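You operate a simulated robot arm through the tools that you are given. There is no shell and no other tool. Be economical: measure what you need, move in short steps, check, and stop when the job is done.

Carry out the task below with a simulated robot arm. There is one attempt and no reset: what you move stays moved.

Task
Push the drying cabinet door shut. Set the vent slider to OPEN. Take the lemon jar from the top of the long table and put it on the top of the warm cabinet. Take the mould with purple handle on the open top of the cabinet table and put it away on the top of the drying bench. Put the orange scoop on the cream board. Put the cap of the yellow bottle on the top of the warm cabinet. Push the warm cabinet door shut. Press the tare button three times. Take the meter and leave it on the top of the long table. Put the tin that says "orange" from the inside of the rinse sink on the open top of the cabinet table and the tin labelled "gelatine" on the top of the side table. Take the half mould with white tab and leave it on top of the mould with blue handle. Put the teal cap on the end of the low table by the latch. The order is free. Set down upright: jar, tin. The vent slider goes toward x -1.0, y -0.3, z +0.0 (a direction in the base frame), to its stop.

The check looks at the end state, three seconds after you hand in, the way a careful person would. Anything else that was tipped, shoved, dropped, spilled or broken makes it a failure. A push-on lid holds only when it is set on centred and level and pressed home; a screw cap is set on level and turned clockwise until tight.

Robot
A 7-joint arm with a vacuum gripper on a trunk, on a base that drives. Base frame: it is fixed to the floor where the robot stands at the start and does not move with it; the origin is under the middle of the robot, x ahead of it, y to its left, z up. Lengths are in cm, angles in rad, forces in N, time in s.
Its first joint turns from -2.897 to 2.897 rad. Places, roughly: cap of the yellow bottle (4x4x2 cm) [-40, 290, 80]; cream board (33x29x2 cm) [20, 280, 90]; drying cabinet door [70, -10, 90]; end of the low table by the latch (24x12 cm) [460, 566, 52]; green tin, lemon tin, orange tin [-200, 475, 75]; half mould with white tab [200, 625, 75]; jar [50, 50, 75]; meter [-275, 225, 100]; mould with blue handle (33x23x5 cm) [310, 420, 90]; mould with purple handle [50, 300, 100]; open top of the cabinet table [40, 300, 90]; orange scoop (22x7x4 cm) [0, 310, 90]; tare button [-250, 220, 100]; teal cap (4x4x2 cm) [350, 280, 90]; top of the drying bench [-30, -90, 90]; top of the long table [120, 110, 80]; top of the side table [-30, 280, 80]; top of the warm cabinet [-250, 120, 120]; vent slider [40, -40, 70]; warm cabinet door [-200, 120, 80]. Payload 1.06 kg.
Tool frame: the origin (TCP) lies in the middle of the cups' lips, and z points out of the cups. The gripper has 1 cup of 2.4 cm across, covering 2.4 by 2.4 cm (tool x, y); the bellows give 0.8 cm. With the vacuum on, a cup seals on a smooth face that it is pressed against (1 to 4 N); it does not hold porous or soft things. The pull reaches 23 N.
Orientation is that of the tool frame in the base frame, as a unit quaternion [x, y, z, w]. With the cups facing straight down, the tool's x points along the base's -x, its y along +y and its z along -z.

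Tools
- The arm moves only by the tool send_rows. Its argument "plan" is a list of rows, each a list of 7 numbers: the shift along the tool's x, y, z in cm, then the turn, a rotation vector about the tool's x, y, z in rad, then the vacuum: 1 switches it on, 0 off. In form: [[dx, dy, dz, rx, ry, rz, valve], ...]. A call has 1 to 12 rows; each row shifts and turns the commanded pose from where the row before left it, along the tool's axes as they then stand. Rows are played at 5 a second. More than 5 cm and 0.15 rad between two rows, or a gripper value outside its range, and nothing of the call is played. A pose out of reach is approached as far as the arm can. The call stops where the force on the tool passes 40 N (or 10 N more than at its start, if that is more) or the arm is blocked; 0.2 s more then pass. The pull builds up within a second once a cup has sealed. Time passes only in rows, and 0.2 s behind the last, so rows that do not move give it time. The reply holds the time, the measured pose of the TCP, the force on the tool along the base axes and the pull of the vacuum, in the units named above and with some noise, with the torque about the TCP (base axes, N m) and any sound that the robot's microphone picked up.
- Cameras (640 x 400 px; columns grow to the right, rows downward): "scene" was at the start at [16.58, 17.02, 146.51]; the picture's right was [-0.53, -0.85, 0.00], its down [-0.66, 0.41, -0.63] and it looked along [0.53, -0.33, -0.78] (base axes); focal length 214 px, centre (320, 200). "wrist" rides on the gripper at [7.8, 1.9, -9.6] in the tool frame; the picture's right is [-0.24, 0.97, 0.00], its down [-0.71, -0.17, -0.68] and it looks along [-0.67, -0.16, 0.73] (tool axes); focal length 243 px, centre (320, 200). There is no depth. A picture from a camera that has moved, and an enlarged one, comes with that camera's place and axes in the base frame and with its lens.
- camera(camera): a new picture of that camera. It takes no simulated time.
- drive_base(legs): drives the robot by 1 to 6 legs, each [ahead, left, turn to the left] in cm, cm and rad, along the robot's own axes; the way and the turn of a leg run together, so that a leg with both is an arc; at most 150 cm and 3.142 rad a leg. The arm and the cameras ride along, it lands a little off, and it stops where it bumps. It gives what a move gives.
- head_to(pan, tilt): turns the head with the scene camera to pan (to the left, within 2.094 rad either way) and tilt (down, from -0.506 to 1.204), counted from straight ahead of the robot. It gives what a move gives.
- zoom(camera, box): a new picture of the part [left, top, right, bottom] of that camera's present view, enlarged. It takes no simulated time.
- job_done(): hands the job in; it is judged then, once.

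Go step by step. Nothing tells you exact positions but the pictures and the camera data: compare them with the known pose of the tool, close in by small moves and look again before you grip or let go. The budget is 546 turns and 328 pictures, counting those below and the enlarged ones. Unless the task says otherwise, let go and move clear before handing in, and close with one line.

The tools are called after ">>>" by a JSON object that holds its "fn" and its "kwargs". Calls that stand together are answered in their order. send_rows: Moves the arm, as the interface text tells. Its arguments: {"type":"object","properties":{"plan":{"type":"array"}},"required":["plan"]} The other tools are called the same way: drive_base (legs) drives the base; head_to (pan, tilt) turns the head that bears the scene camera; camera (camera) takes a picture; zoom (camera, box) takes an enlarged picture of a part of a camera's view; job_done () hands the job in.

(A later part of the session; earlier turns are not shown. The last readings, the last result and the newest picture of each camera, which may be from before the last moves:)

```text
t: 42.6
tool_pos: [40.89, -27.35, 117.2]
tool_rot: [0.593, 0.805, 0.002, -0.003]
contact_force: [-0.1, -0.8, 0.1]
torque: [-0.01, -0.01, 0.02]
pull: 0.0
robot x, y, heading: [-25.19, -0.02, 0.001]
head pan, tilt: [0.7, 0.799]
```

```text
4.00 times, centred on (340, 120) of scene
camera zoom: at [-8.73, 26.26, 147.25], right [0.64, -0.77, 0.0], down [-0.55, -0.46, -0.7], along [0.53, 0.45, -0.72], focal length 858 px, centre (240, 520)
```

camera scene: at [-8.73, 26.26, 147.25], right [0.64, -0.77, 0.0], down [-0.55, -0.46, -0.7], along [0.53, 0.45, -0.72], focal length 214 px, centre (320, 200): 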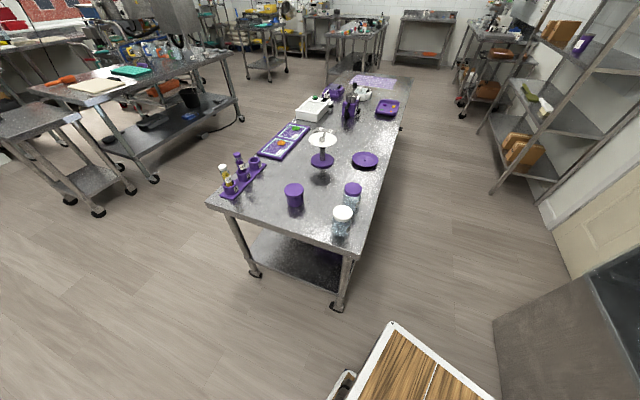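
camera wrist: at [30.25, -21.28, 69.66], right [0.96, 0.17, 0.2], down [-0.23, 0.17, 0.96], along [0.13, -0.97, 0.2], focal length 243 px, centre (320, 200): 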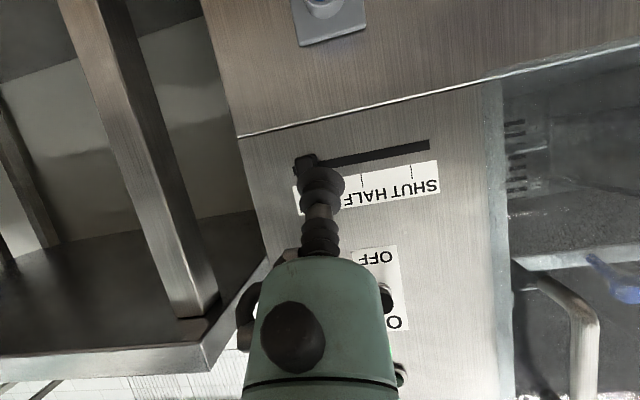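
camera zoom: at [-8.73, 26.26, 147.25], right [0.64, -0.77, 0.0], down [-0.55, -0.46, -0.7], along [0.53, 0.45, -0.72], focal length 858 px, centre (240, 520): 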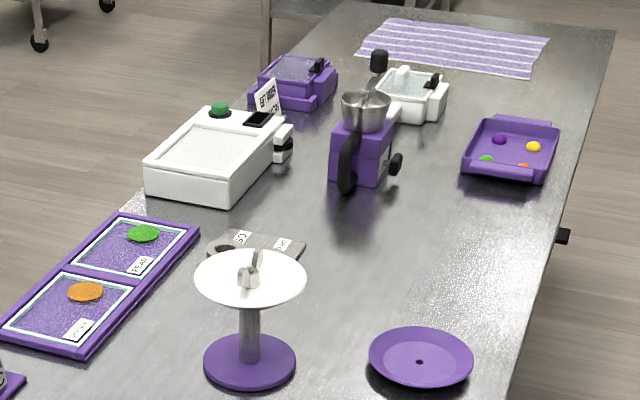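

Two jars stand at the near corner, at roughly (39,55) and (53,60); labels face away. I tuck the arm in and drive ahead along the table to read them from its right side.

>>> {"fn": "send_rows", "kwargs": {"plan": [[4.7, 0, -1, 0, 0, 0, 0], [4.7, 0, -1, 0, 0, 0, 0], [4.7, 0, -1, 0, 0, 0, 0], [4.7, 0, -1, 0, 0, 0, 0], [4.7, 0, -1, 0, 0, 0, 0]]}}

>>> {"fn": "drive_base", "kwargs": {"legs": [[50, 0, 0]]}}

>>> {"fn": "head_to", "kwargs": {"pan": 1.3, "tilt": 0.9}}

>>> {"fn": "camera", "kwargs": {"camera": "scene"}}

```text
t: 43.8
tool_pos: [33.65, -4.79, 122.63]
tool_rot: [0.594, 0.804, 0.004, -0.005]
contact_force: [0.6, -0.5, -0.8]
torque: [0.04, 0.0, 0.01]
pull: 0.1
robot x, y, heading: [-25.22, -0.11, -0.001]
head pan, tilt: [0.7, 0.799]
```

```text
t: 46.7
tool_pos: [84.21, -4.47, 122.65]
tool_rot: [0.591, 0.807, 0.002, -0.005]
contact_force: [0.1, 0.1, 0.3]
torque: [0.0, 0.0, -0.04]
pull: 0.1
robot x, y, heading: [25.19, -0.17, 0.006]
head pan, tilt: [0.7, 0.799]
```

```text
t: 47.7
tool_pos: [84.15, -4.5, 122.65]
tool_rot: [0.59, 0.807, 0.002, -0.005]
contact_force: [-0.2, 0.9, 0.2]
torque: [0.01, -0.02, 0.02]
pull: 0.0
robot x, y, heading: [25.46, -0.17, 0.006]
head pan, tilt: [1.3, 0.901]
```

```text
288 pictures are left
camera scene: at [37.33, 28.48, 146.46], right [0.96, -0.26, 0.0], down [-0.21, -0.76, -0.62], along [0.16, 0.6, -0.78], focal length 214 px, centre (320, 200)
```

scene: 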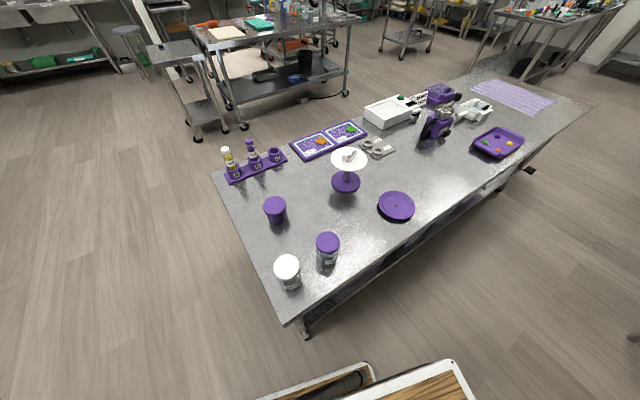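

>>> {"fn": "zoom", "kwargs": {"camera": "scene", "box": [250, 190, 370, 300]}}

```text
3.64 times, centred on (310, 245) of scene
camera zoom: at [37.33, 28.48, 146.46], right [0.96, -0.26, 0.0], down [-0.21, -0.76, -0.62], along [0.16, 0.6, -0.78], focal length 780 px, centre (356, 36)
```

zoom: 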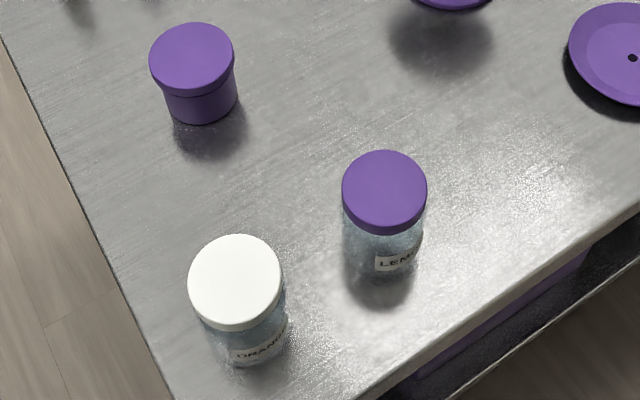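

Purple lid = LEMON, white = ORANGE. The lemon jar's lid is at about (47,56.5,89). I move the tool over toward it, staying high.

>>> {"fn": "send_rows", "kwargs": {"plan": [[4.6, -1.12, 0, 0, 0, 0, 0], [4.6, -1.12, 0, 0, 0, 0, 0], [4.6, -1.12, 0, 0, 0, 0, 0], [4.6, -1.12, 0, 0, 0, 0, 0], [4.6, -1.12, 0, 0, 0, 0, 0], [4.6, -1.12, 0, 0, 0, 0, 0], [4.6, -1.12, 0, 0, 0, 0, 0], [4.6, -1.12, 0, 0, 0, 0, 0], [4.6, -1.12, 0, 0, 0, 0, 0], [4.6, -1.12, 0, 0, 0, 0, 0], [4.6, -1.12, 0, 0, 0, 0, 0], [4.6, -1.12, 0, 0, 0, 0, 0]]}}

>>> {"fn": "send_rows", "kwargs": {"plan": [[4.7, -1.15, 0, 0, 0, 0, 0], [4.7, -1.15, 0, 0, 0, 0, 0], [4.6, -1.15, 0, 0, 0, 0, 0], [0, 0, 4.5, 0, 0, 0, 0], [0, 0, 4.5, 0, 0, 0, 0], [0, 0, 4.5, 0, 0, 0, 0]]}}

>>> {"fn": "camera", "kwargs": {"camera": "wrist"}}

>>> {"fn": "camera", "kwargs": {"camera": "scene"}}

```text
t: 50.3
tool_pos: [58.8, 40.92, 129.45]
tool_rot: [0.604, 0.789, 0.013, -0.113]
contact_force: [-0.1, 0.1, -0.4]
torque: [-0.02, -0.02, -0.02]
pull: 0.0
robot x, y, heading: [25.29, 0.4, 0.001]
head pan, tilt: [1.3, 0.901]
stopped in row 12: the arm was blocked; the commanded pose is now the measured one
```

```text
t: 51.0
tool_pos: [55.56, 48.05, 138.61]
tool_rot: [0.594, 0.78, 0.032, -0.195]
contact_force: [-0.3, 0.1, -1.4]
torque: [-0.05, -0.02, -0.03]
pull: 0.1
robot x, y, heading: [25.29, 0.23, 0.008]
head pan, tilt: [1.3, 0.901]
stopped in row 3: the arm was blocked; the commanded pose is now the measured one
```

```text
286 pictures are left
camera wrist: at [58.38, 53.06, 149.72], right [0.96, 0.07, -0.26], down [0.18, -0.89, 0.42], along [-0.2, -0.45, -0.87], focal length 243 px, centre (320, 200)
```

wrist: 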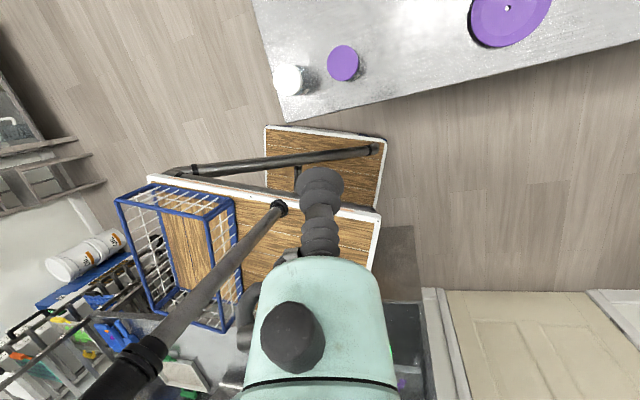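

```text
285 pictures are left
camera scene: at [33.41, 28.62, 146.61], right [0.97, 0.25, 0.0], down [0.19, -0.75, -0.64], along [-0.16, 0.62, -0.77], focal length 214 px, centre (320, 200)
```

scene: 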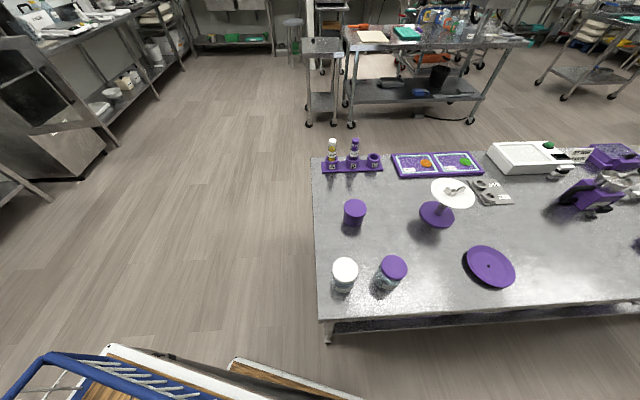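

The arm was blocked by the camera mast on the robot's left side, so I must work in front of the robot. I fold the arm back to the front, straighten it, and reposition the base at the table's near end.

>>> {"fn": "send_rows", "kwargs": {"plan": [[-4.6, 1.1, 0, -0.062, -0.117, 0, 0], [-4.6, 1.1, 0, -0.062, -0.117, 0, 0], [-4.6, 1.1, 0, -0.062, -0.117, 0, 0], [-4.6, 1.1, 0, 0, 0, 0, 0], [-4.6, 1.1, 0, 0, 0, 0, 0], [-4.6, 1.1, 0, 0, 0, 0, 0], [-4.6, 1.1, 0, 0, 0, 0, 0], [-4.6, 1.1, 0, 0, 0, 0, 0], [-4.6, 1.1, 0, 0, 0, 0, 0], [-4.6, 1.1, 0, 0, 0, 0, 0]]}}

>>> {"fn": "camera", "kwargs": {"camera": "scene"}}

```text
t: 53.2
tool_pos: [77.65, 7.66, 134.9]
tool_rot: [0.604, 0.797, -0.003, 0.007]
contact_force: [0.4, 0.5, -0.1]
torque: [-0.03, -0.02, 0.0]
pull: 0.1
robot x, y, heading: [25.4, -0.05, 0.003]
head pan, tilt: [1.3, 0.901]
```

```text
284 pictures are left
camera scene: at [37.29, 28.51, 146.46], right [0.96, -0.26, 0.0], down [-0.21, -0.76, -0.62], along [0.16, 0.6, -0.78], focal length 214 px, centre (320, 200)
```

scene: 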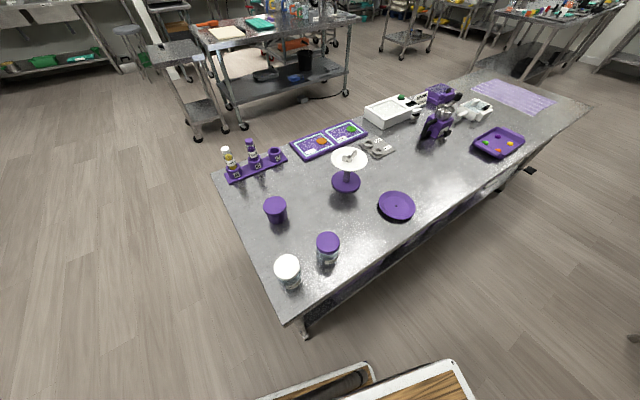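

Return the wrist to the neutral yaw and drive back and left to the table's end.

>>> {"fn": "send_rows", "kwargs": {"plan": [[0, 0, 0, 0, 0, -0.145, 0], [0, 0, 0, 0, 0, -0.145, 0], [0, 0, 0, 0, 0, -0.145, 0], [0, 0, 0, 0, 0, -0.145, 0], [0, 0, 0, 0, 0, -0.145, 0], [0, 0, 0, 0, 0, -0.145, 0], [0, 0, 0, 0, 0, -0.145, 0], [0, 0, 0, 0, 0, -0.145, 0], [0, 0, 0, 0, 0, -0.145, 0]]}}

>>> {"fn": "drive_base", "kwargs": {"legs": [[-50, 0, 0], [0, 50, 0]]}}

>>> {"fn": "head_to", "kwargs": {"pan": 0.0, "tilt": 0.8}}

>>> {"fn": "camera", "kwargs": {"camera": "scene"}}

>>> {"fn": "camera", "kwargs": {"camera": "wrist"}}

```text
t: 55.2
tool_pos: [77.85, 7.4, 134.85]
tool_rot: [-0.006, 1.0, -0.008, 0.003]
contact_force: [0.2, -1.0, -0.1]
torque: [-0.04, 0.02, -0.02]
pull: 0.1
robot x, y, heading: [25.39, -0.03, -0.001]
head pan, tilt: [1.3, 0.901]
```

```text
t: 60.8
tool_pos: [27.07, 58.7, 134.97]
tool_rot: [-0.014, 1.0, -0.007, 0.003]
contact_force: [-0.7, 0.0, -0.3]
torque: [0.03, 0.03, -0.01]
pull: 0.1
robot x, y, heading: [-25.25, 50.14, 0.023]
head pan, tilt: [1.3, 0.901]
```

```text
t: 62.2
tool_pos: [26.91, 58.63, 134.86]
tool_rot: [-0.012, 1.0, -0.006, 0.005]
contact_force: [-0.2, 0.9, 0.1]
torque: [0.05, -0.01, 0.01]
pull: 0.2
robot x, y, heading: [-25.36, 50.44, 0.021]
head pan, tilt: [0.0, 0.799]
```

```text
283 pictures are left
camera scene: at [-7.75, 71.85, 147.25], right [0.02, -1.0, 0.0], down [-0.72, -0.02, -0.7], along [0.7, 0.02, -0.72], focal length 214 px, centre (320, 200)
```

scene: 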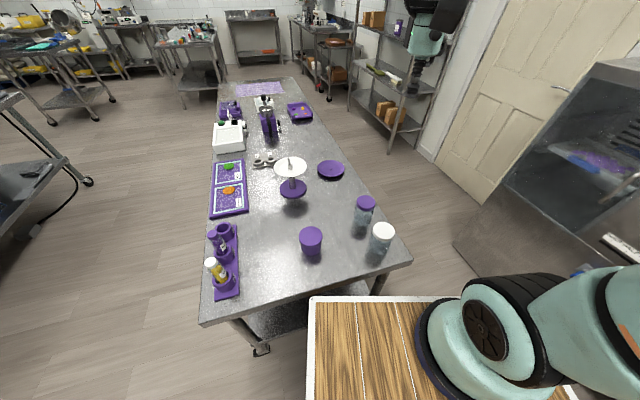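

```text
282 pictures are left
camera wrist: at [19.08, 60.55, 144.36], right [0.21, 0.98, -0.01], down [0.71, -0.14, 0.69], along [0.67, -0.15, -0.72], focal length 243 px, centre (320, 200)
```

wrist: 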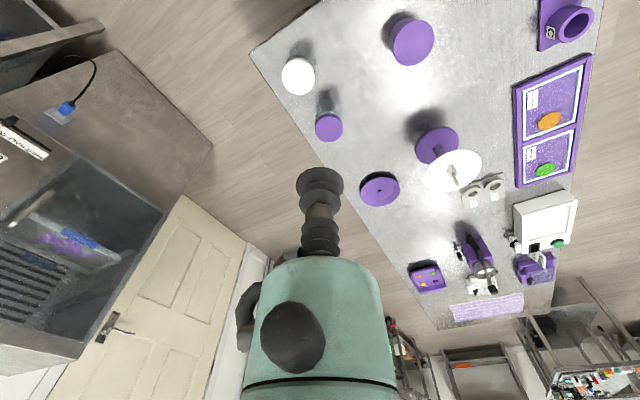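

I move the cup to ~12 cm above the lemon jar's lid.

>>> {"fn": "send_rows", "kwargs": {"plan": [[-2.6, -0.4, 3.8, 0, 0, 0, 0], [-2.6, -0.4, 3.8, 0, 0, 0, 0], [-2.6, -0.4, 3.8, 0, 0, 0, 0], [-2.6, -0.4, 3.8, 0, 0, 0, 0], [-2.6, -0.4, 3.8, 0, 0, 0, 0], [-2.6, -0.4, 3.8, 0, 0, 0, 0], [-2.6, -0.4, 3.8, 0, 0, 0, 0], [-2.6, -0.4, 3.8, 0, 0, 0, 0], [-2.4, -0.4, 3.8, 0, 0, 0, 0]]}}

>>> {"fn": "camera", "kwargs": {"camera": "wrist"}}

>>> {"fn": "camera", "kwargs": {"camera": "scene"}}

```text
t: 64.2
tool_pos: [50.37, 55.04, 101.24]
tool_rot: [-0.013, 1.0, -0.006, 0.004]
contact_force: [-0.6, -0.2, 0.7]
torque: [0.04, 0.01, 0.0]
pull: 0.1
robot x, y, heading: [-25.11, 50.24, 0.026]
head pan, tilt: [0.0, 0.799]
```

```text
281 pictures are left
camera wrist: at [42.53, 56.94, 110.58], right [0.21, 0.98, -0.01], down [0.71, -0.14, 0.69], along [0.68, -0.15, -0.72], focal length 243 px, centre (320, 200)
```

wrist: 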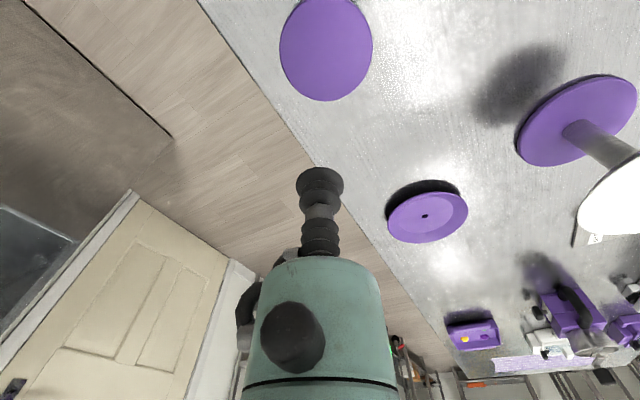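

```text
280 pictures are left
camera scene: at [-7.81, 71.84, 147.26], right [0.02, -1.0, 0.0], down [-0.72, -0.02, -0.7], along [0.7, 0.02, -0.72], focal length 214 px, centre (320, 200)
```

scene: 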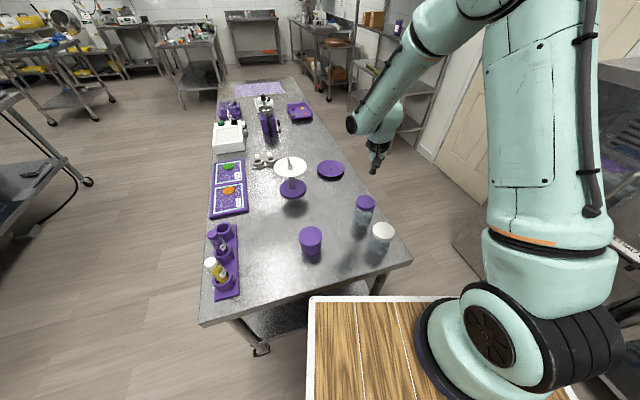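

Lid center triangulated at (47.4,56.2,~88). I align and descend with vacuum on.

>>> {"fn": "send_rows", "kwargs": {"plan": [[3, 1.2, 3, 0, 0, 0, 0], [0, 0, 4, 0, 0, 0, 0]]}}

>>> {"fn": "camera", "kwargs": {"camera": "wrist"}}

```text
t: 64.8
tool_pos: [47.41, 56.16, 93.97]
tool_rot: [-0.014, 1.0, -0.006, 0.003]
contact_force: [-0.7, 0.7, -0.2]
torque: [0.04, -0.03, -0.03]
pull: 0.1
robot x, y, heading: [-25.39, 50.55, 0.022]
head pan, tilt: [0.0, 0.799]
```

```text
279 pictures are left
camera wrist: at [39.56, 57.89, 103.37], right [0.21, 0.98, -0.01], down [0.71, -0.14, 0.69], along [0.68, -0.15, -0.72], focal length 243 px, centre (320, 200)
```

wrist: 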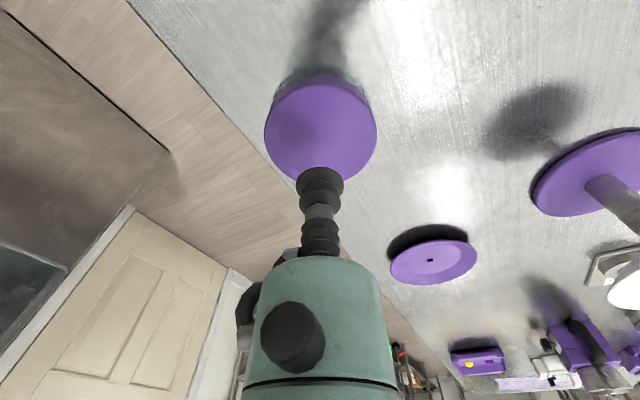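

Aligned. Descend with small final steps.

>>> {"fn": "send_rows", "kwargs": {"plan": [[0, 0, 3, 0, 0, 0, 1], [0, 0, 1.8, 0, 0, 0, 1], [0, 0, 0.5, 0, 0, 0, 1], [0, 0, 0.4, 0, 0, 0, 1], [0, 0, 0, 0, 0, 0, 1]]}}

```text
t: 65.5
tool_pos: [47.66, 56.09, 89.36]
tool_rot: [-0.014, 1.0, -0.007, 0.007]
contact_force: [-6.1, -0.8, 24.1]
torque: [0.13, -0.02, 0.0]
pull: 22.8
robot x, y, heading: [-25.69, 50.38, 0.024]
head pan, tilt: [0.0, 0.799]
stopped in row 3: the force on the tool passed its limit (the readings are from after the stop); the commanded pose is now the measured one
```

Sealed with full pull. I lift gently and check the jar comes with its lid.

>>> {"fn": "send_rows", "kwargs": {"plan": [[0, 0, -0.5, 0, 0, 0, 1], [0, 0, -0.5, 0, 0, 0, 1], [0, 0, -1, 0, 0, 0, 1], [0, 0, -2, 0, 0, 0, 1], [0, 0, -3, 0, 0, 0, 1], [0, 0, -3, 0, 0, 0, 1]]}}

>>> {"fn": "camera", "kwargs": {"camera": "wrist"}}

>>> {"fn": "camera", "kwargs": {"camera": "scene"}}

```text
t: 66.9
tool_pos: [47.61, 56.13, 99.2]
tool_rot: [-0.013, 1.0, -0.007, 0.006]
contact_force: [-0.2, 0.3, -1.2]
torque: [0.04, 0.0, 0.01]
pull: 22.4
robot x, y, heading: [-25.64, 50.75, 0.024]
head pan, tilt: [0.0, 0.799]
```

```text
278 pictures are left
camera wrist: at [39.72, 58.11, 108.7], right [0.21, 0.98, -0.01], down [0.7, -0.14, 0.69], along [0.68, -0.15, -0.72], focal length 243 px, centre (320, 200)
```

wrist: 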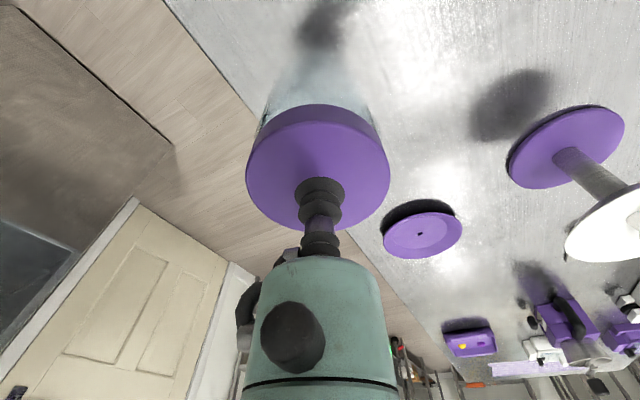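

```text
277 pictures are left
camera scene: at [-7.72, 71.86, 147.25], right [0.02, -1.0, 0.0], down [-0.72, -0.02, -0.7], along [0.7, 0.02, -0.72], focal length 214 px, centre (320, 200)
```

scene: 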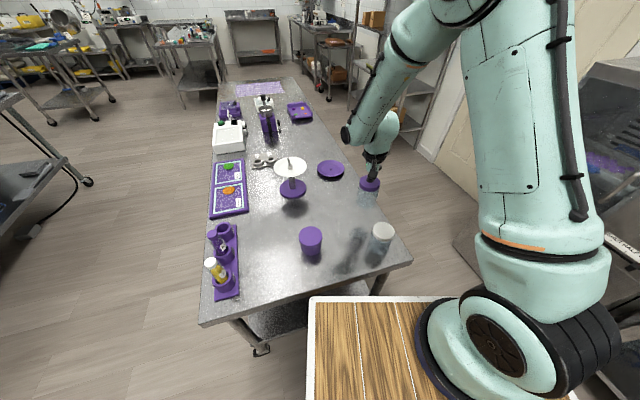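

>>> {"fn": "zoom", "kwargs": {"camera": "scene", "box": [310, 140, 430, 270]}}

>>> {"fn": "zoom", "kwargs": {"camera": "wrist", "box": [220, 0, 420, 130]}}

```text
3.08 times, centred on (370, 205) of scene
camera zoom: at [-7.72, 71.86, 147.25], right [0.02, -1.0, 0.0], down [-0.72, -0.02, -0.7], along [0.7, 0.02, -0.72], focal length 660 px, centre (166, 185)
```

zoom: 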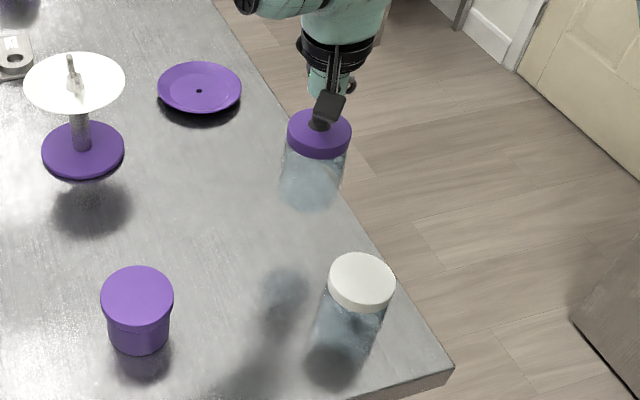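

```text
3.08 times, centred on (320, 65) of wrist
camera zoom: at [39.72, 58.11, 108.7], right [0.21, 0.98, -0.01], down [0.7, -0.14, 0.69], along [0.68, -0.15, -0.72], focal length 746 px, centre (320, 615)
```

zoom: 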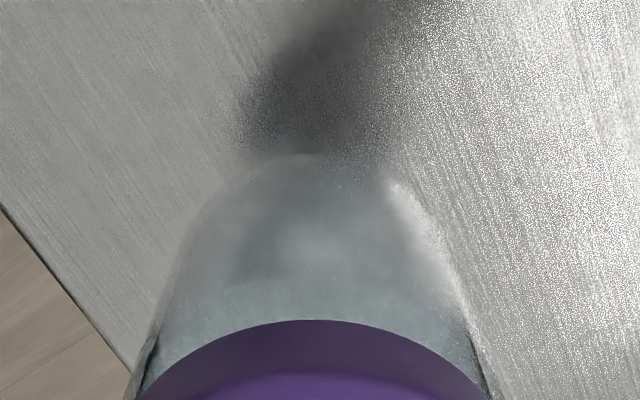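

The jar hangs from its lid. I lift and tuck it in, back off and turn toward the warm cabinet.

>>> {"fn": "send_rows", "kwargs": {"plan": [[0, 0, -4, 0, 0, 0, 1], [0, 0, -4, 0, 0, 0, 1], [0, 0, -4, 0, 0, 0, 1], [0, 0, -4, 0, 0, 0, 1], [0, 0, -4, 0, 0, 0, 1], [0, 0, -4, 0, 0, 0, 1], [4, 0, -1, 0, 0, 0, 1], [4, 0, -1, 0, 0, 0, 1], [4, 0, -1, 0, 0, 0, 1], [4, 0, -1, 0, 0, 0, 1], [0, -4, 0, 0, 0, 0, 1], [0, 0, 0, 0, 0, 0, 1]]}}

>>> {"fn": "drive_base", "kwargs": {"legs": [[-50, 0, 0], [0, 0, 1.4], [0, 0, 1.37]]}}

>>> {"fn": "head_to", "kwargs": {"pan": 0.0, "tilt": 0.5}}

>>> {"fn": "camera", "kwargs": {"camera": "scene"}}

```text
t: 69.5
tool_pos: [31.23, 51.89, 127.04]
tool_rot: [-0.013, 1.0, -0.007, 0.006]
contact_force: [0.5, -0.3, -1.2]
torque: [0.0, 0.01, 0.01]
pull: 23.0
robot x, y, heading: [-25.65, 50.21, 0.023]
head pan, tilt: [0.0, 0.799]
```

```text
t: 79.2
tool_pos: [-128.76, 68.14, 127.13]
tool_rot: [0.986, -0.168, -0.004, -0.008]
contact_force: [0.4, 0.1, -1.1]
torque: [0.0, 0.01, 0.02]
pull: 23.2
robot x, y, heading: [-74.95, 49.47, 2.797]
head pan, tilt: [0.0, 0.799]
```

```text
t: 80.0
tool_pos: [-128.69, 68.17, 127.13]
tool_rot: [0.986, -0.169, -0.004, -0.008]
contact_force: [-0.3, 0.8, -0.8]
torque: [0.03, -0.01, 0.01]
pull: 22.6
robot x, y, heading: [-74.84, 49.24, 2.796]
head pan, tilt: [0.0, 0.499]
```

```text
274 pictures are left
camera scene: at [-100.0, 35.99, 149.84], right [0.34, 0.94, 0.0], down [0.45, -0.16, -0.88], along [-0.83, 0.3, -0.48], focal length 214 px, centre (320, 200)
```

scene: 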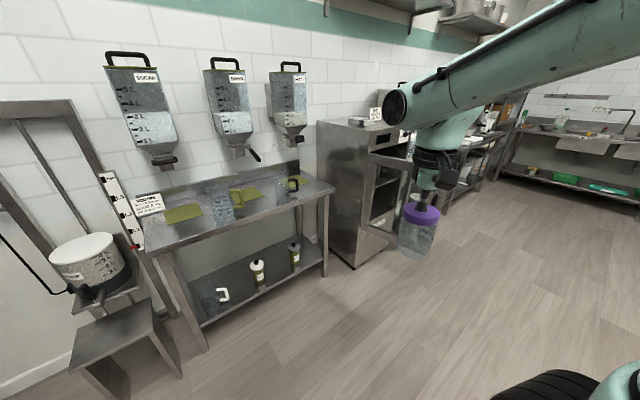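

>>> {"fn": "zoom", "kwargs": {"camera": "scene", "box": [300, 60, 540, 270]}}

>>> {"fn": "camera", "kwargs": {"camera": "wrist"}}

```text
1.90 times, centred on (420, 165) of scene
camera zoom: at [-100.0, 35.99, 149.84], right [0.34, 0.94, 0.0], down [0.45, -0.16, -0.88], along [-0.83, 0.3, -0.48], focal length 408 px, centre (130, 267)
```

zoom: 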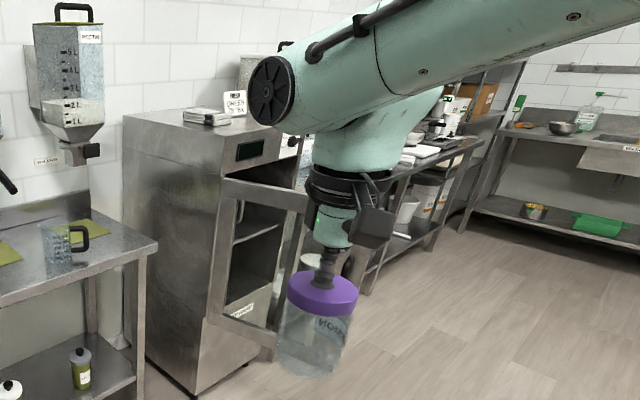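

```text
272 pictures are left
camera wrist: at [-121.79, 63.66, 136.47], right [-0.54, -0.84, -0.01], down [-0.61, 0.39, 0.7], along [-0.58, 0.38, -0.72], focal length 243 px, centre (320, 200)
```

wrist: 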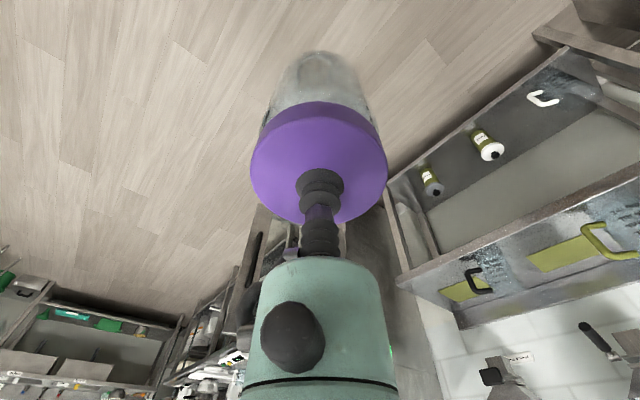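

I drive 40 cm closer and look again from beside the arm.

>>> {"fn": "drive_base", "kwargs": {"legs": [[40, 0, 0]]}}

>>> {"fn": "head_to", "kwargs": {"pan": -0.15, "tilt": 0.5}}

>>> {"fn": "camera", "kwargs": {"camera": "scene"}}

```text
t: 82.5
tool_pos: [-165.95, 81.88, 126.98]
tool_rot: [0.985, -0.172, -0.004, -0.008]
contact_force: [-0.4, 0.2, -1.8]
torque: [-0.01, -0.03, -0.02]
pull: 22.7
robot x, y, heading: [-112.43, 62.88, 2.794]
head pan, tilt: [0.0, 0.499]
```

```text
t: 83.2
tool_pos: [-165.88, 81.9, 127.11]
tool_rot: [0.985, -0.171, -0.005, -0.008]
contact_force: [0.2, 0.5, -1.8]
torque: [-0.02, -0.02, 0.04]
pull: 23.2
robot x, y, heading: [-112.8, 62.93, 2.791]
head pan, tilt: [-0.15, 0.499]
```

```text
271 pictures are left
camera scene: at [-136.92, 50.85, 149.85], right [0.48, 0.88, 0.0], down [0.42, -0.23, -0.88], along [-0.77, 0.42, -0.48], focal length 214 px, centre (320, 200)
```

scene: 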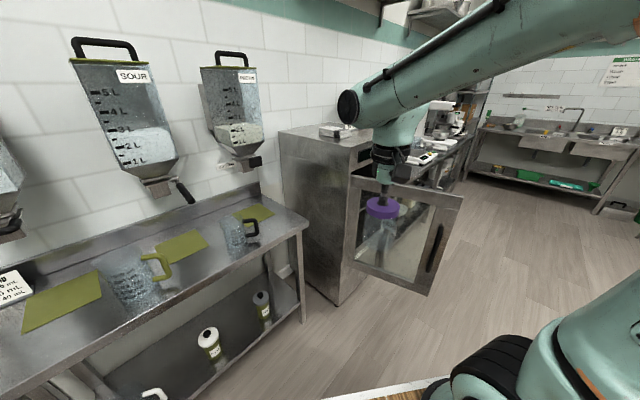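

Door hinge is about (-213,109), free edge about (-176,136); the cabinet's top lies behind, centered near (-240,125). I raise the jar and drive 30 cm nearer.

>>> {"fn": "send_rows", "kwargs": {"plan": [[0, 0, -4, 0, 0, 0, 1], [0, 0, -4, 0, 0, 0, 1], [0, 0, -4, 0, 0, 0, 1], [0, 0, -4, 0, 0, 0, 1]]}}

>>> {"fn": "drive_base", "kwargs": {"legs": [[30, 0, 0]]}}

>>> {"fn": "camera", "kwargs": {"camera": "wrist"}}

>>> {"fn": "camera", "kwargs": {"camera": "scene"}}

```text
t: 84.2
tool_pos: [-165.86, 81.8, 143.05]
tool_rot: [0.985, -0.17, -0.005, -0.008]
contact_force: [-0.3, 0.2, 0.3]
torque: [0.01, -0.02, -0.02]
pull: 22.8
robot x, y, heading: [-112.19, 62.7, 2.796]
head pan, tilt: [-0.15, 0.499]
```

```text
t: 86.3
tool_pos: [-194.63, 92.6, 142.95]
tool_rot: [0.985, -0.174, -0.004, -0.008]
contact_force: [-0.3, -0.3, -1.4]
torque: [0.0, 0.02, 0.0]
pull: 23.0
robot x, y, heading: [-141.28, 73.23, 2.786]
head pan, tilt: [-0.15, 0.499]
```

```text
270 pictures are left
camera wrist: at [-187.79, 88.09, 152.48], right [-0.55, -0.83, -0.01], down [-0.6, 0.39, 0.69], along [-0.57, 0.39, -0.72], focal length 243 px, centre (320, 200)
```

wrist: 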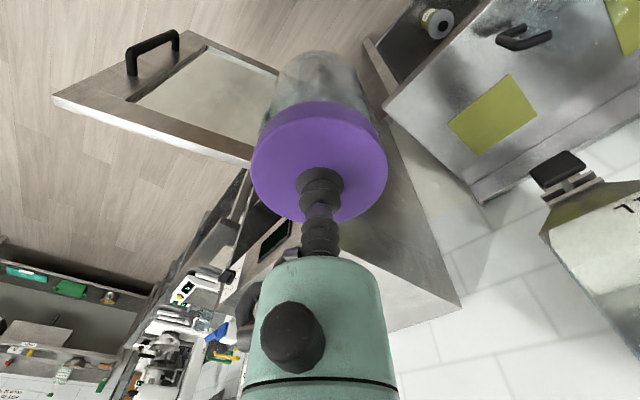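

```text
269 pictures are left
camera scene: at [-165.77, 61.53, 149.85], right [0.48, 0.88, 0.0], down [0.42, -0.23, -0.88], along [-0.77, 0.42, -0.48], focal length 214 px, centre (320, 200)
```

scene: 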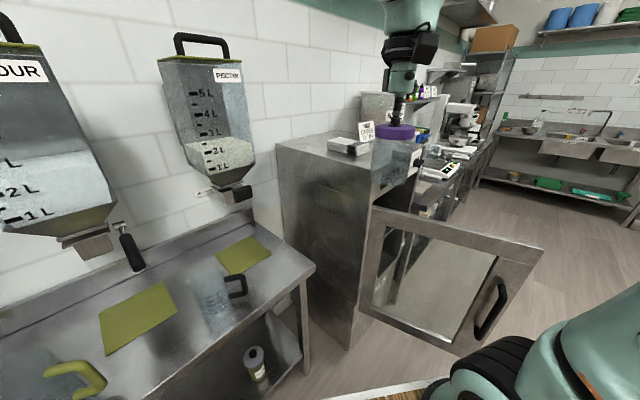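

The top is at z≈121 with free space at its front-left. I move the jar over it to about (-228,118).

>>> {"fn": "send_rows", "kwargs": {"plan": [[-4.45, -1.38, 0, 0, 0, 0, 1], [-4.45, -1.38, 0, 0, 0, 0, 1], [-4.45, -1.38, 0, 0, 0, 0, 1], [-4.45, -1.38, 0, 0, 0, 0, 1], [-4.45, -1.38, 0, 0, 0, 0, 1], [-4.45, -1.38, 0, 0, 0, 0, 1], [-4.45, -1.38, 0, 0, 0, 0, 1], [-4.45, -1.38, 0, 0, 0, 0, 1], [-4.45, -1.38, 0, 0, 0, 0, 1], [0, 0, 0, 0, 0, 0, 1]]}}

>>> {"fn": "camera", "kwargs": {"camera": "wrist"}}

>>> {"fn": "camera", "kwargs": {"camera": "scene"}}

```text
t: 88.5
tool_pos: [-221.55, 114.75, 141.25]
tool_rot: [0.985, -0.173, -0.005, -0.007]
contact_force: [1.0, 0.9, -0.8]
torque: [0.04, 0.0, -0.03]
pull: 23.0
out of reach, approached as far as the arm can: row 8, 9
robot x, y, heading: [-141.28, 73.32, 2.78]
head pan, tilt: [-0.15, 0.499]
```

```text
268 pictures are left
camera wrist: at [-214.75, 110.3, 150.63], right [-0.55, -0.83, -0.01], down [-0.6, 0.39, 0.69], along [-0.57, 0.39, -0.72], focal length 243 px, centre (320, 200)
```

wrist: 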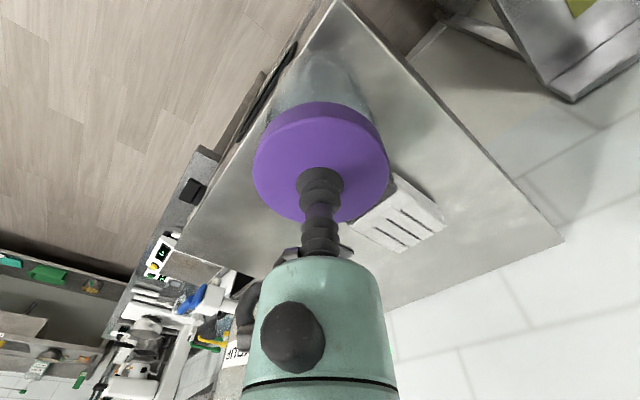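

```text
267 pictures are left
camera scene: at [-165.77, 61.54, 149.85], right [0.48, 0.88, 0.0], down [0.42, -0.23, -0.88], along [-0.77, 0.42, -0.48], focal length 214 px, centre (320, 200)
```

scene: 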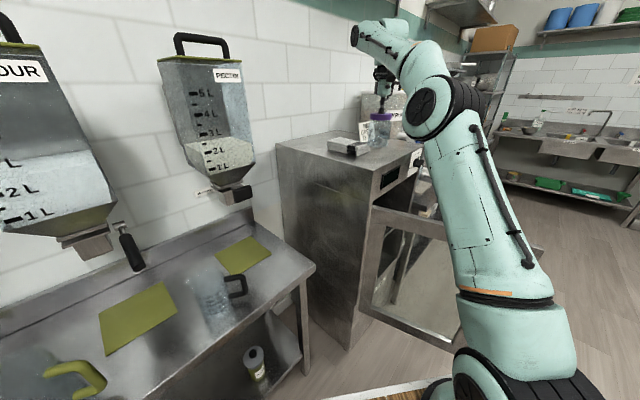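

The reach limit is close; the jar is still only ~2.4 cm inside the front edge. I drive 8 cm ahead with it held high.

>>> {"fn": "drive_base", "kwargs": {"legs": [[8, 0, 0]]}}

>>> {"fn": "camera", "kwargs": {"camera": "wrist"}}

>>> {"fn": "zoom", "kwargs": {"camera": "scene", "box": [270, 70, 430, 190]}}

```text
t: 89.5
tool_pos: [-229.12, 117.57, 141.25]
tool_rot: [0.985, -0.173, -0.004, -0.007]
contact_force: [0.5, -0.7, -0.5]
torque: [0.05, -0.02, 0.04]
pull: 22.4
robot x, y, heading: [-148.93, 76.09, 2.786]
head pan, tilt: [-0.15, 0.499]
```

```text
266 pictures are left
camera wrist: at [-222.29, 113.11, 150.65], right [-0.55, -0.83, -0.01], down [-0.6, 0.39, 0.7], along [-0.57, 0.39, -0.72], focal length 243 px, centre (320, 200)
```

wrist: 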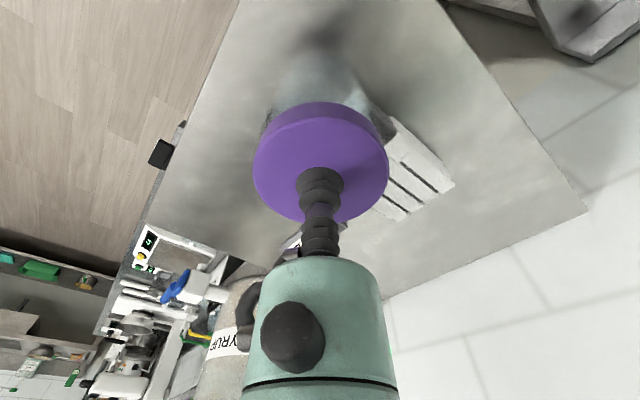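

```text
3.33 times, centred on (350, 130) of scene
camera zoom: at [-173.34, 64.34, 149.85], right [0.48, 0.88, 0.0], down [0.42, -0.23, -0.88], along [-0.77, 0.42, -0.48], focal length 715 px, centre (220, 433)
```

zoom: 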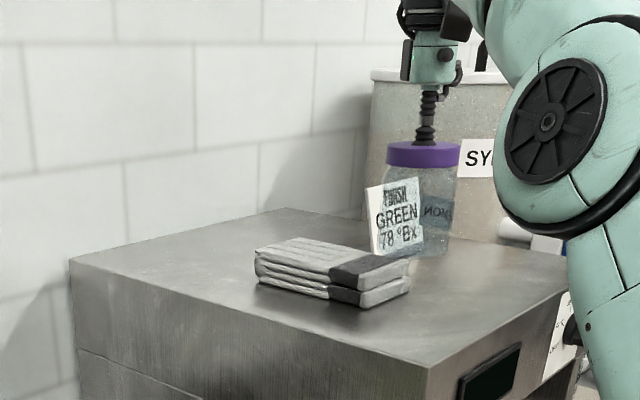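

Landing spot is clear of the towels and card, ~5 cm inside the edges. I lower slowly.

>>> {"fn": "send_rows", "kwargs": {"plan": [[0, 0, 1.5, 0, 0, 0, 1], [0, 0, 1.5, 0, 0, 0, 1], [0, 0, 1.5, 0, 0, 0, 1], [0, 0, 0.7, 0, 0, 0, 1], [0, 0, 0.7, 0, 0, 0, 1], [0, 0, 0.5, 0, 0, 0, 1], [0, 0, 0.5, 0, 0, 0, 1], [0, 0, 0, 0, 0, 0, 1]]}}

>>> {"fn": "camera", "kwargs": {"camera": "scene"}}

```text
t: 91.3
tool_pos: [-229.18, 117.87, 134.3]
tool_rot: [0.985, -0.175, -0.004, -0.008]
contact_force: [0.1, 0.6, 3.4]
torque: [-0.02, 0.01, -0.01]
pull: 23.1
robot x, y, heading: [-148.92, 75.73, 2.787]
head pan, tilt: [-0.15, 0.499]
```

```text
264 pictures are left
camera scene: at [-173.32, 64.34, 149.85], right [0.48, 0.88, 0.0], down [0.42, -0.23, -0.88], along [-0.77, 0.42, -0.48], focal length 214 px, centre (320, 200)
```

scene: 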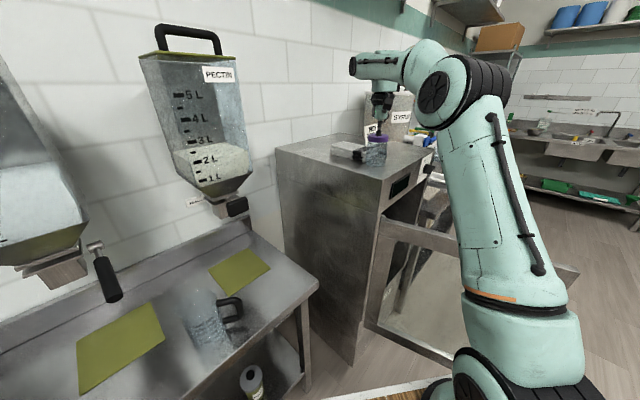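

Contact felt (3.4 N). I release and lift off.

>>> {"fn": "send_rows", "kwargs": {"plan": [[0, 0, 0, 0, 0, 0, 0], [0, 0, 0, 0, 0, 0, 0], [0, 0, 0, 0, 0, 0, 0], [0, 0, 0, 0, 0, 0, 0], [0, 0, -0.5, 0, 0, 0, 0], [0, 0, -1, 0, 0, 0, 0], [0, 0, -3, 0, 0, 0, 0], [0, 0, -4, 0, 0, 0, 0]]}}

>>> {"fn": "zoom", "kwargs": {"camera": "scene", "box": [270, 70, 430, 190]}}

>>> {"fn": "camera", "kwargs": {"camera": "wrist"}}

```text
t: 93.2
tool_pos: [-229.1, 117.6, 142.79]
tool_rot: [0.985, -0.175, -0.005, -0.008]
contact_force: [0.7, 0.3, 0.8]
torque: [0.0, 0.04, 0.0]
pull: 0.0
robot x, y, heading: [-149.27, 75.97, 2.788]
head pan, tilt: [-0.15, 0.499]
```

```text
3.33 times, centred on (350, 130) of scene
camera zoom: at [-173.3, 64.34, 149.86], right [0.48, 0.88, 0.0], down [0.42, -0.23, -0.88], along [-0.77, 0.42, -0.48], focal length 715 px, centre (220, 433)
```

zoom: 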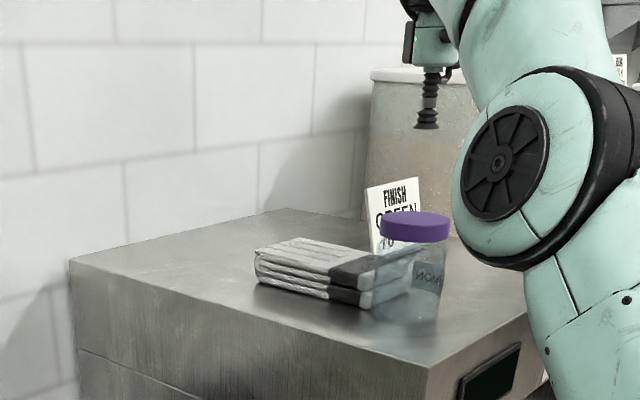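

```text
262 pictures are left
camera wrist: at [-222.2, 113.08, 152.17], right [-0.55, -0.83, -0.01], down [-0.6, 0.39, 0.7], along [-0.57, 0.39, -0.72], focal length 243 px, centre (320, 200)
```

wrist: 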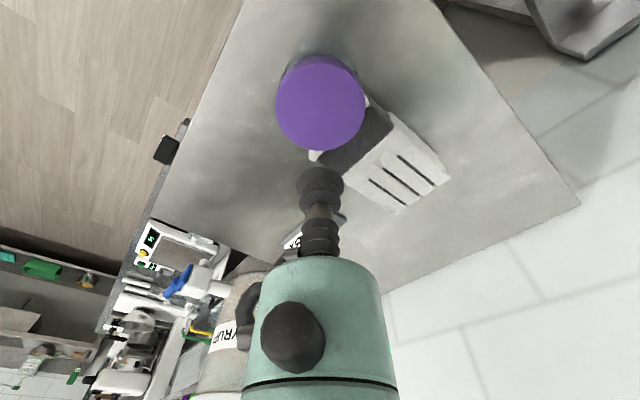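

Jar stands upright on the warm cabinet. Now its door: I retract the arm a little and look at the door.

>>> {"fn": "send_rows", "kwargs": {"plan": [[4.5, 1.4, 0, 0, 0, 0, 0], [4.5, 1.4, 0, 0, 0, 0, 0], [4.5, 1.4, 0, 0, 0, 0, 0], [4.5, 1.4, 0, 0, 0, 0, 0], [4.5, 1.4, 0, 0, 0, 0, 0], [4.5, 1.4, 0, 0, 0, 0, 0], [4.5, 1.4, 0, 0, 0, 0, 0]]}}

>>> {"fn": "head_to", "kwargs": {"pan": -0.4, "tilt": 0.8}}

>>> {"fn": "camera", "kwargs": {"camera": "scene"}}

>>> {"fn": "camera", "kwargs": {"camera": "wrist"}}

```text
t: 94.8
tool_pos: [-202.97, 97.6, 142.33]
tool_rot: [0.985, -0.175, -0.004, -0.008]
contact_force: [-0.2, 0.4, -0.6]
torque: [-0.02, -0.07, -0.02]
pull: 0.0
robot x, y, heading: [-148.82, 76.06, 2.788]
head pan, tilt: [-0.15, 0.499]
```

```text
t: 95.5
tool_pos: [-203.02, 97.63, 142.55]
tool_rot: [0.985, -0.173, -0.004, -0.008]
contact_force: [0.7, -0.9, -0.4]
torque: [-0.03, 0.0, 0.01]
pull: 0.0
robot x, y, heading: [-148.5, 76.19, 2.789]
head pan, tilt: [-0.4, 0.799]
```

```text
261 pictures are left
camera scene: at [-171.26, 65.46, 147.26], right [0.68, 0.73, 0.0], down [0.52, -0.49, -0.7], along [-0.51, 0.48, -0.72], focal length 214 px, centre (320, 200)
```

scene: 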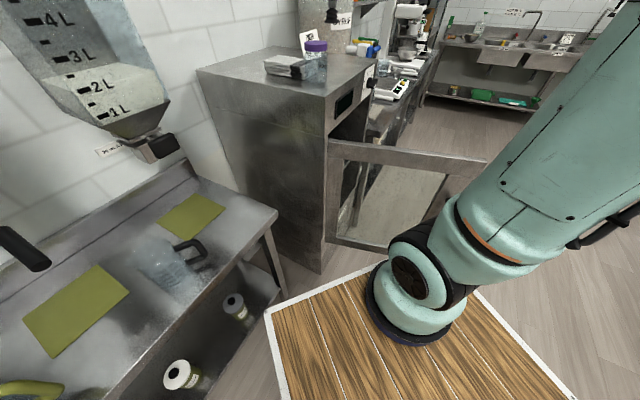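

```text
260 pictures are left
camera wrist: at [-196.14, 93.1, 151.85], right [-0.55, -0.83, -0.01], down [-0.6, 0.39, 0.7], along [-0.57, 0.39, -0.72], focal length 243 px, centre (320, 200)
```

wrist: 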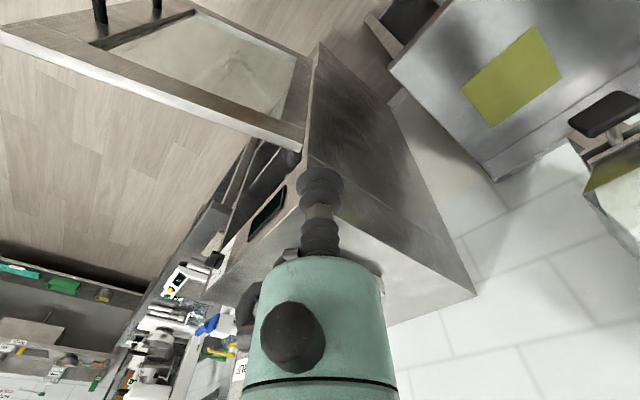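

Door hinge ≈ (-214,109.5), free edge ≈ (-176,133), top z≈112. I shift the base 15 cm right for reach, then lower the tool on the door's outer side.

>>> {"fn": "drive_base", "kwargs": {"legs": [[0, -15, 0]]}}

>>> {"fn": "send_rows", "kwargs": {"plan": [[3, -2.8, 0, 0, 0, 0, 0], [3, -2.8, 0, 0, 0, 0, 0], [2.8, -2.7, 0, 0, 0, 0, 0]]}}

>>> {"fn": "camera", "kwargs": {"camera": "wrist"}}

>>> {"fn": "camera", "kwargs": {"camera": "scene"}}

```text
t: 96.9
tool_pos: [-197.62, 111.85, 142.44]
tool_rot: [0.985, -0.174, -0.004, -0.007]
contact_force: [-0.2, -0.8, 0.4]
torque: [0.03, -0.03, -0.01]
pull: 0.0
robot x, y, heading: [-143.34, 90.44, 2.783]
head pan, tilt: [-0.4, 0.799]
```

```text
t: 97.7
tool_pos: [-186.58, 116.46, 142.25]
tool_rot: [0.985, -0.174, -0.004, -0.008]
contact_force: [-0.7, 0.3, 0.1]
torque: [-0.03, -0.01, 0.0]
pull: 0.1
robot x, y, heading: [-143.7, 90.17, 2.789]
head pan, tilt: [-0.4, 0.799]
```

```text
259 pictures are left
camera wrist: at [-179.68, 111.91, 151.67], right [-0.55, -0.83, -0.01], down [-0.6, 0.39, 0.69], along [-0.57, 0.39, -0.72], focal length 243 px, centre (320, 200)
```

wrist: 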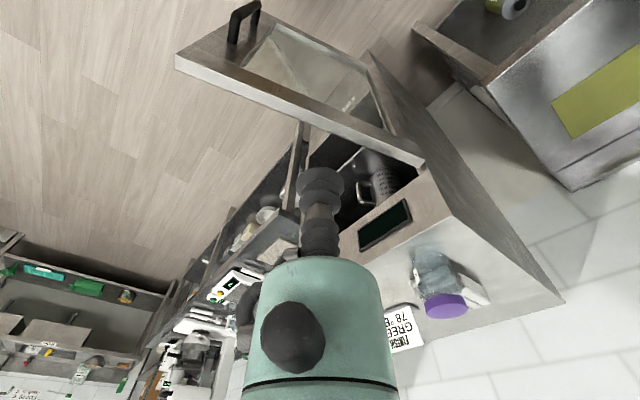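

```text
258 pictures are left
camera scene: at [-166.03, 79.7, 147.25], right [0.68, 0.73, 0.0], down [0.52, -0.49, -0.7], along [-0.51, 0.48, -0.72], focal length 214 px, centre (320, 200)
```

scene: 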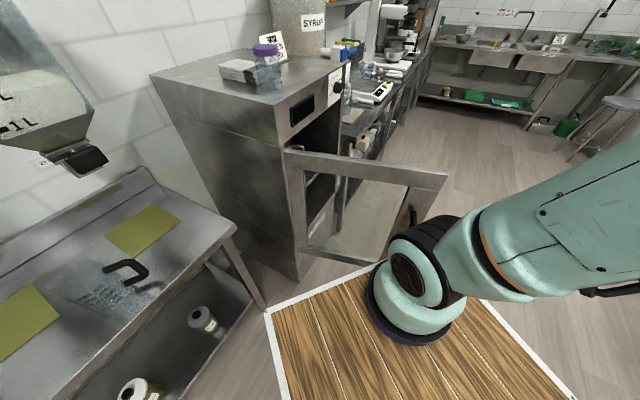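

Lower beside the door and start pushing.

>>> {"fn": "send_rows", "kwargs": {"plan": [[0, 0, 4.5, 0, 0, 0, 0], [0, 0, 4.5, 0, 0, 0, 0], [0, 0, 4.5, 0, 0, 0, 0], [0, 0, 4.5, 0, 0, 0, 0], [0, 0, 4.5, 0, 0, 0, 0], [0, 0, 4.5, 0, 0, 0, 0], [0, 0, 4.5, 0, 0, 0, 0], [0, 0, 4.5, 0, 0, 0, 0], [0, 0, 4, 0, 0, 0, 0]]}}

>>> {"fn": "send_rows", "kwargs": {"plan": [[-2.05, -1.55, 0, 0, 0, 0, 0], [-2.05, -1.55, 0, 0, 0, 0, 0], [-2.6, -2.1, 0, 0, 0, 0, 0], [-2.6, -2.1, 0, 0, 0, 0, 0], [-2.2, -0.95, 0, 0, 0, 0, 0], [-2.2, -0.95, 0, 0, 0, 0, 0], [-2.2, -0.95, 0, 0, 0, 0, 0]]}}

>>> {"fn": "camera", "kwargs": {"camera": "wrist"}}

```text
t: 99.9
tool_pos: [-190.12, 105.05, 102.79]
tool_rot: [0.996, 0.092, -0.006, -0.008]
contact_force: [-0.7, -0.1, 1.0]
torque: [-0.07, -0.01, -0.03]
pull: 0.1
robot x, y, heading: [-143.58, 90.36, 2.789]
head pan, tilt: [-0.4, 0.799]
stopped in row 9: the arm was blocked; the commanded pose is now the measured one
```

```text
t: 101.6
tool_pos: [-206.85, 111.93, 103.01]
tool_rot: [0.996, 0.092, -0.003, -0.005]
contact_force: [-0.2, -0.3, -0.1]
torque: [0.04, 0.01, 0.04]
pull: 0.0
robot x, y, heading: [-143.22, 90.46, 2.79]
head pan, tilt: [-0.4, 0.799]
stopped in row 7: the force on the tool passed its limit (the readings are from after the stop); the commanded pose is now the measured one
```

```text
257 pictures are left
camera wrist: at [-198.67, 111.48, 112.49], right [-0.05, -1.0, -0.01], down [-0.72, 0.03, 0.69], along [-0.69, 0.04, -0.72], focal length 243 px, centre (320, 200)
```

wrist: 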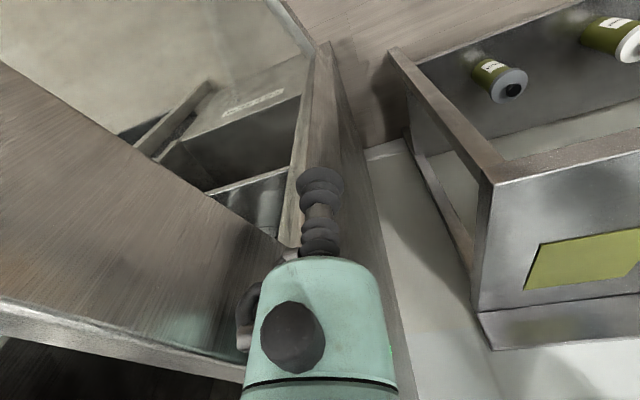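

The arm was blocked on the way down (too close in), and the tip slid to the hinge corner. I back away from there and lift.

>>> {"fn": "send_rows", "kwargs": {"plan": [[3, 0, 0, 0, 0, 0, 0], [3, 0.5, 0, 0, 0, 0, 0], [3, 0.5, 0, 0, 0, 0, 0], [0, 0, -4.5, 0, 0, 0, 0], [0, 0, -4.5, 0, 0, 0, 0], [0, 0, -4.5, 0, 0, 0, 0], [0, 0, -4.5, 0, 0, 0, 0], [0, 0, -4.5, 0, 0, 0, 0], [0, 0, -4.5, 0, 0, 0, 0]]}}

>>> {"fn": "camera", "kwargs": {"camera": "scene"}}

>>> {"fn": "camera", "kwargs": {"camera": "wrist"}}

```text
t: 103.6
tool_pos: [-197.6, 112.35, 129.86]
tool_rot: [0.996, 0.091, -0.003, -0.006]
contact_force: [-0.4, -0.7, -0.2]
torque: [-0.02, 0.02, 0.02]
pull: 0.2
robot x, y, heading: [-143.49, 90.44, 2.789]
head pan, tilt: [-0.4, 0.799]
```

```text
256 pictures are left
camera scene: at [-166.02, 79.73, 147.25], right [0.69, 0.73, 0.0], down [0.52, -0.49, -0.7], along [-0.51, 0.48, -0.72], focal length 214 px, centre (320, 200)
```

scene: 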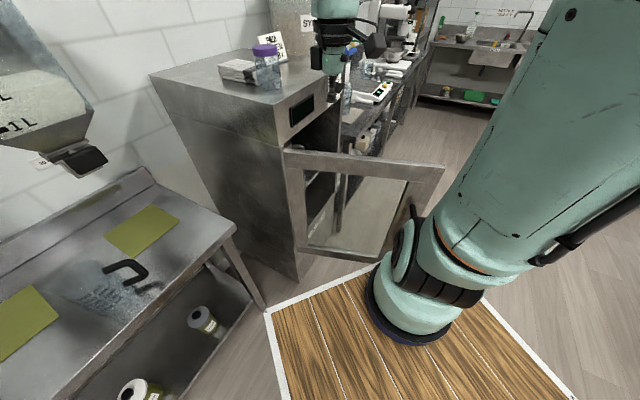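

```text
255 pictures are left
camera wrist: at [-189.37, 112.0, 139.4], right [-0.05, -1.0, -0.01], down [-0.72, 0.03, 0.69], along [-0.69, 0.04, -0.72], focal length 243 px, centre (320, 200)
```

wrist: 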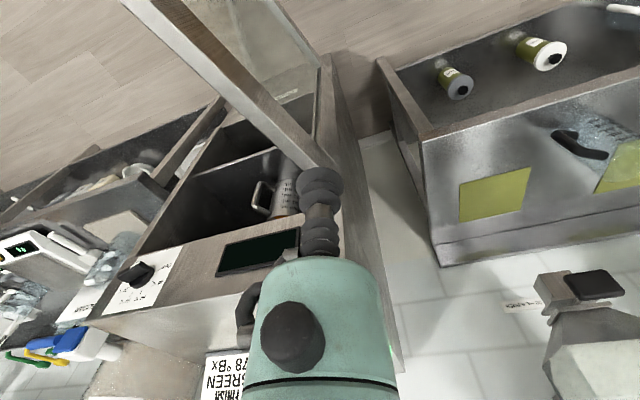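

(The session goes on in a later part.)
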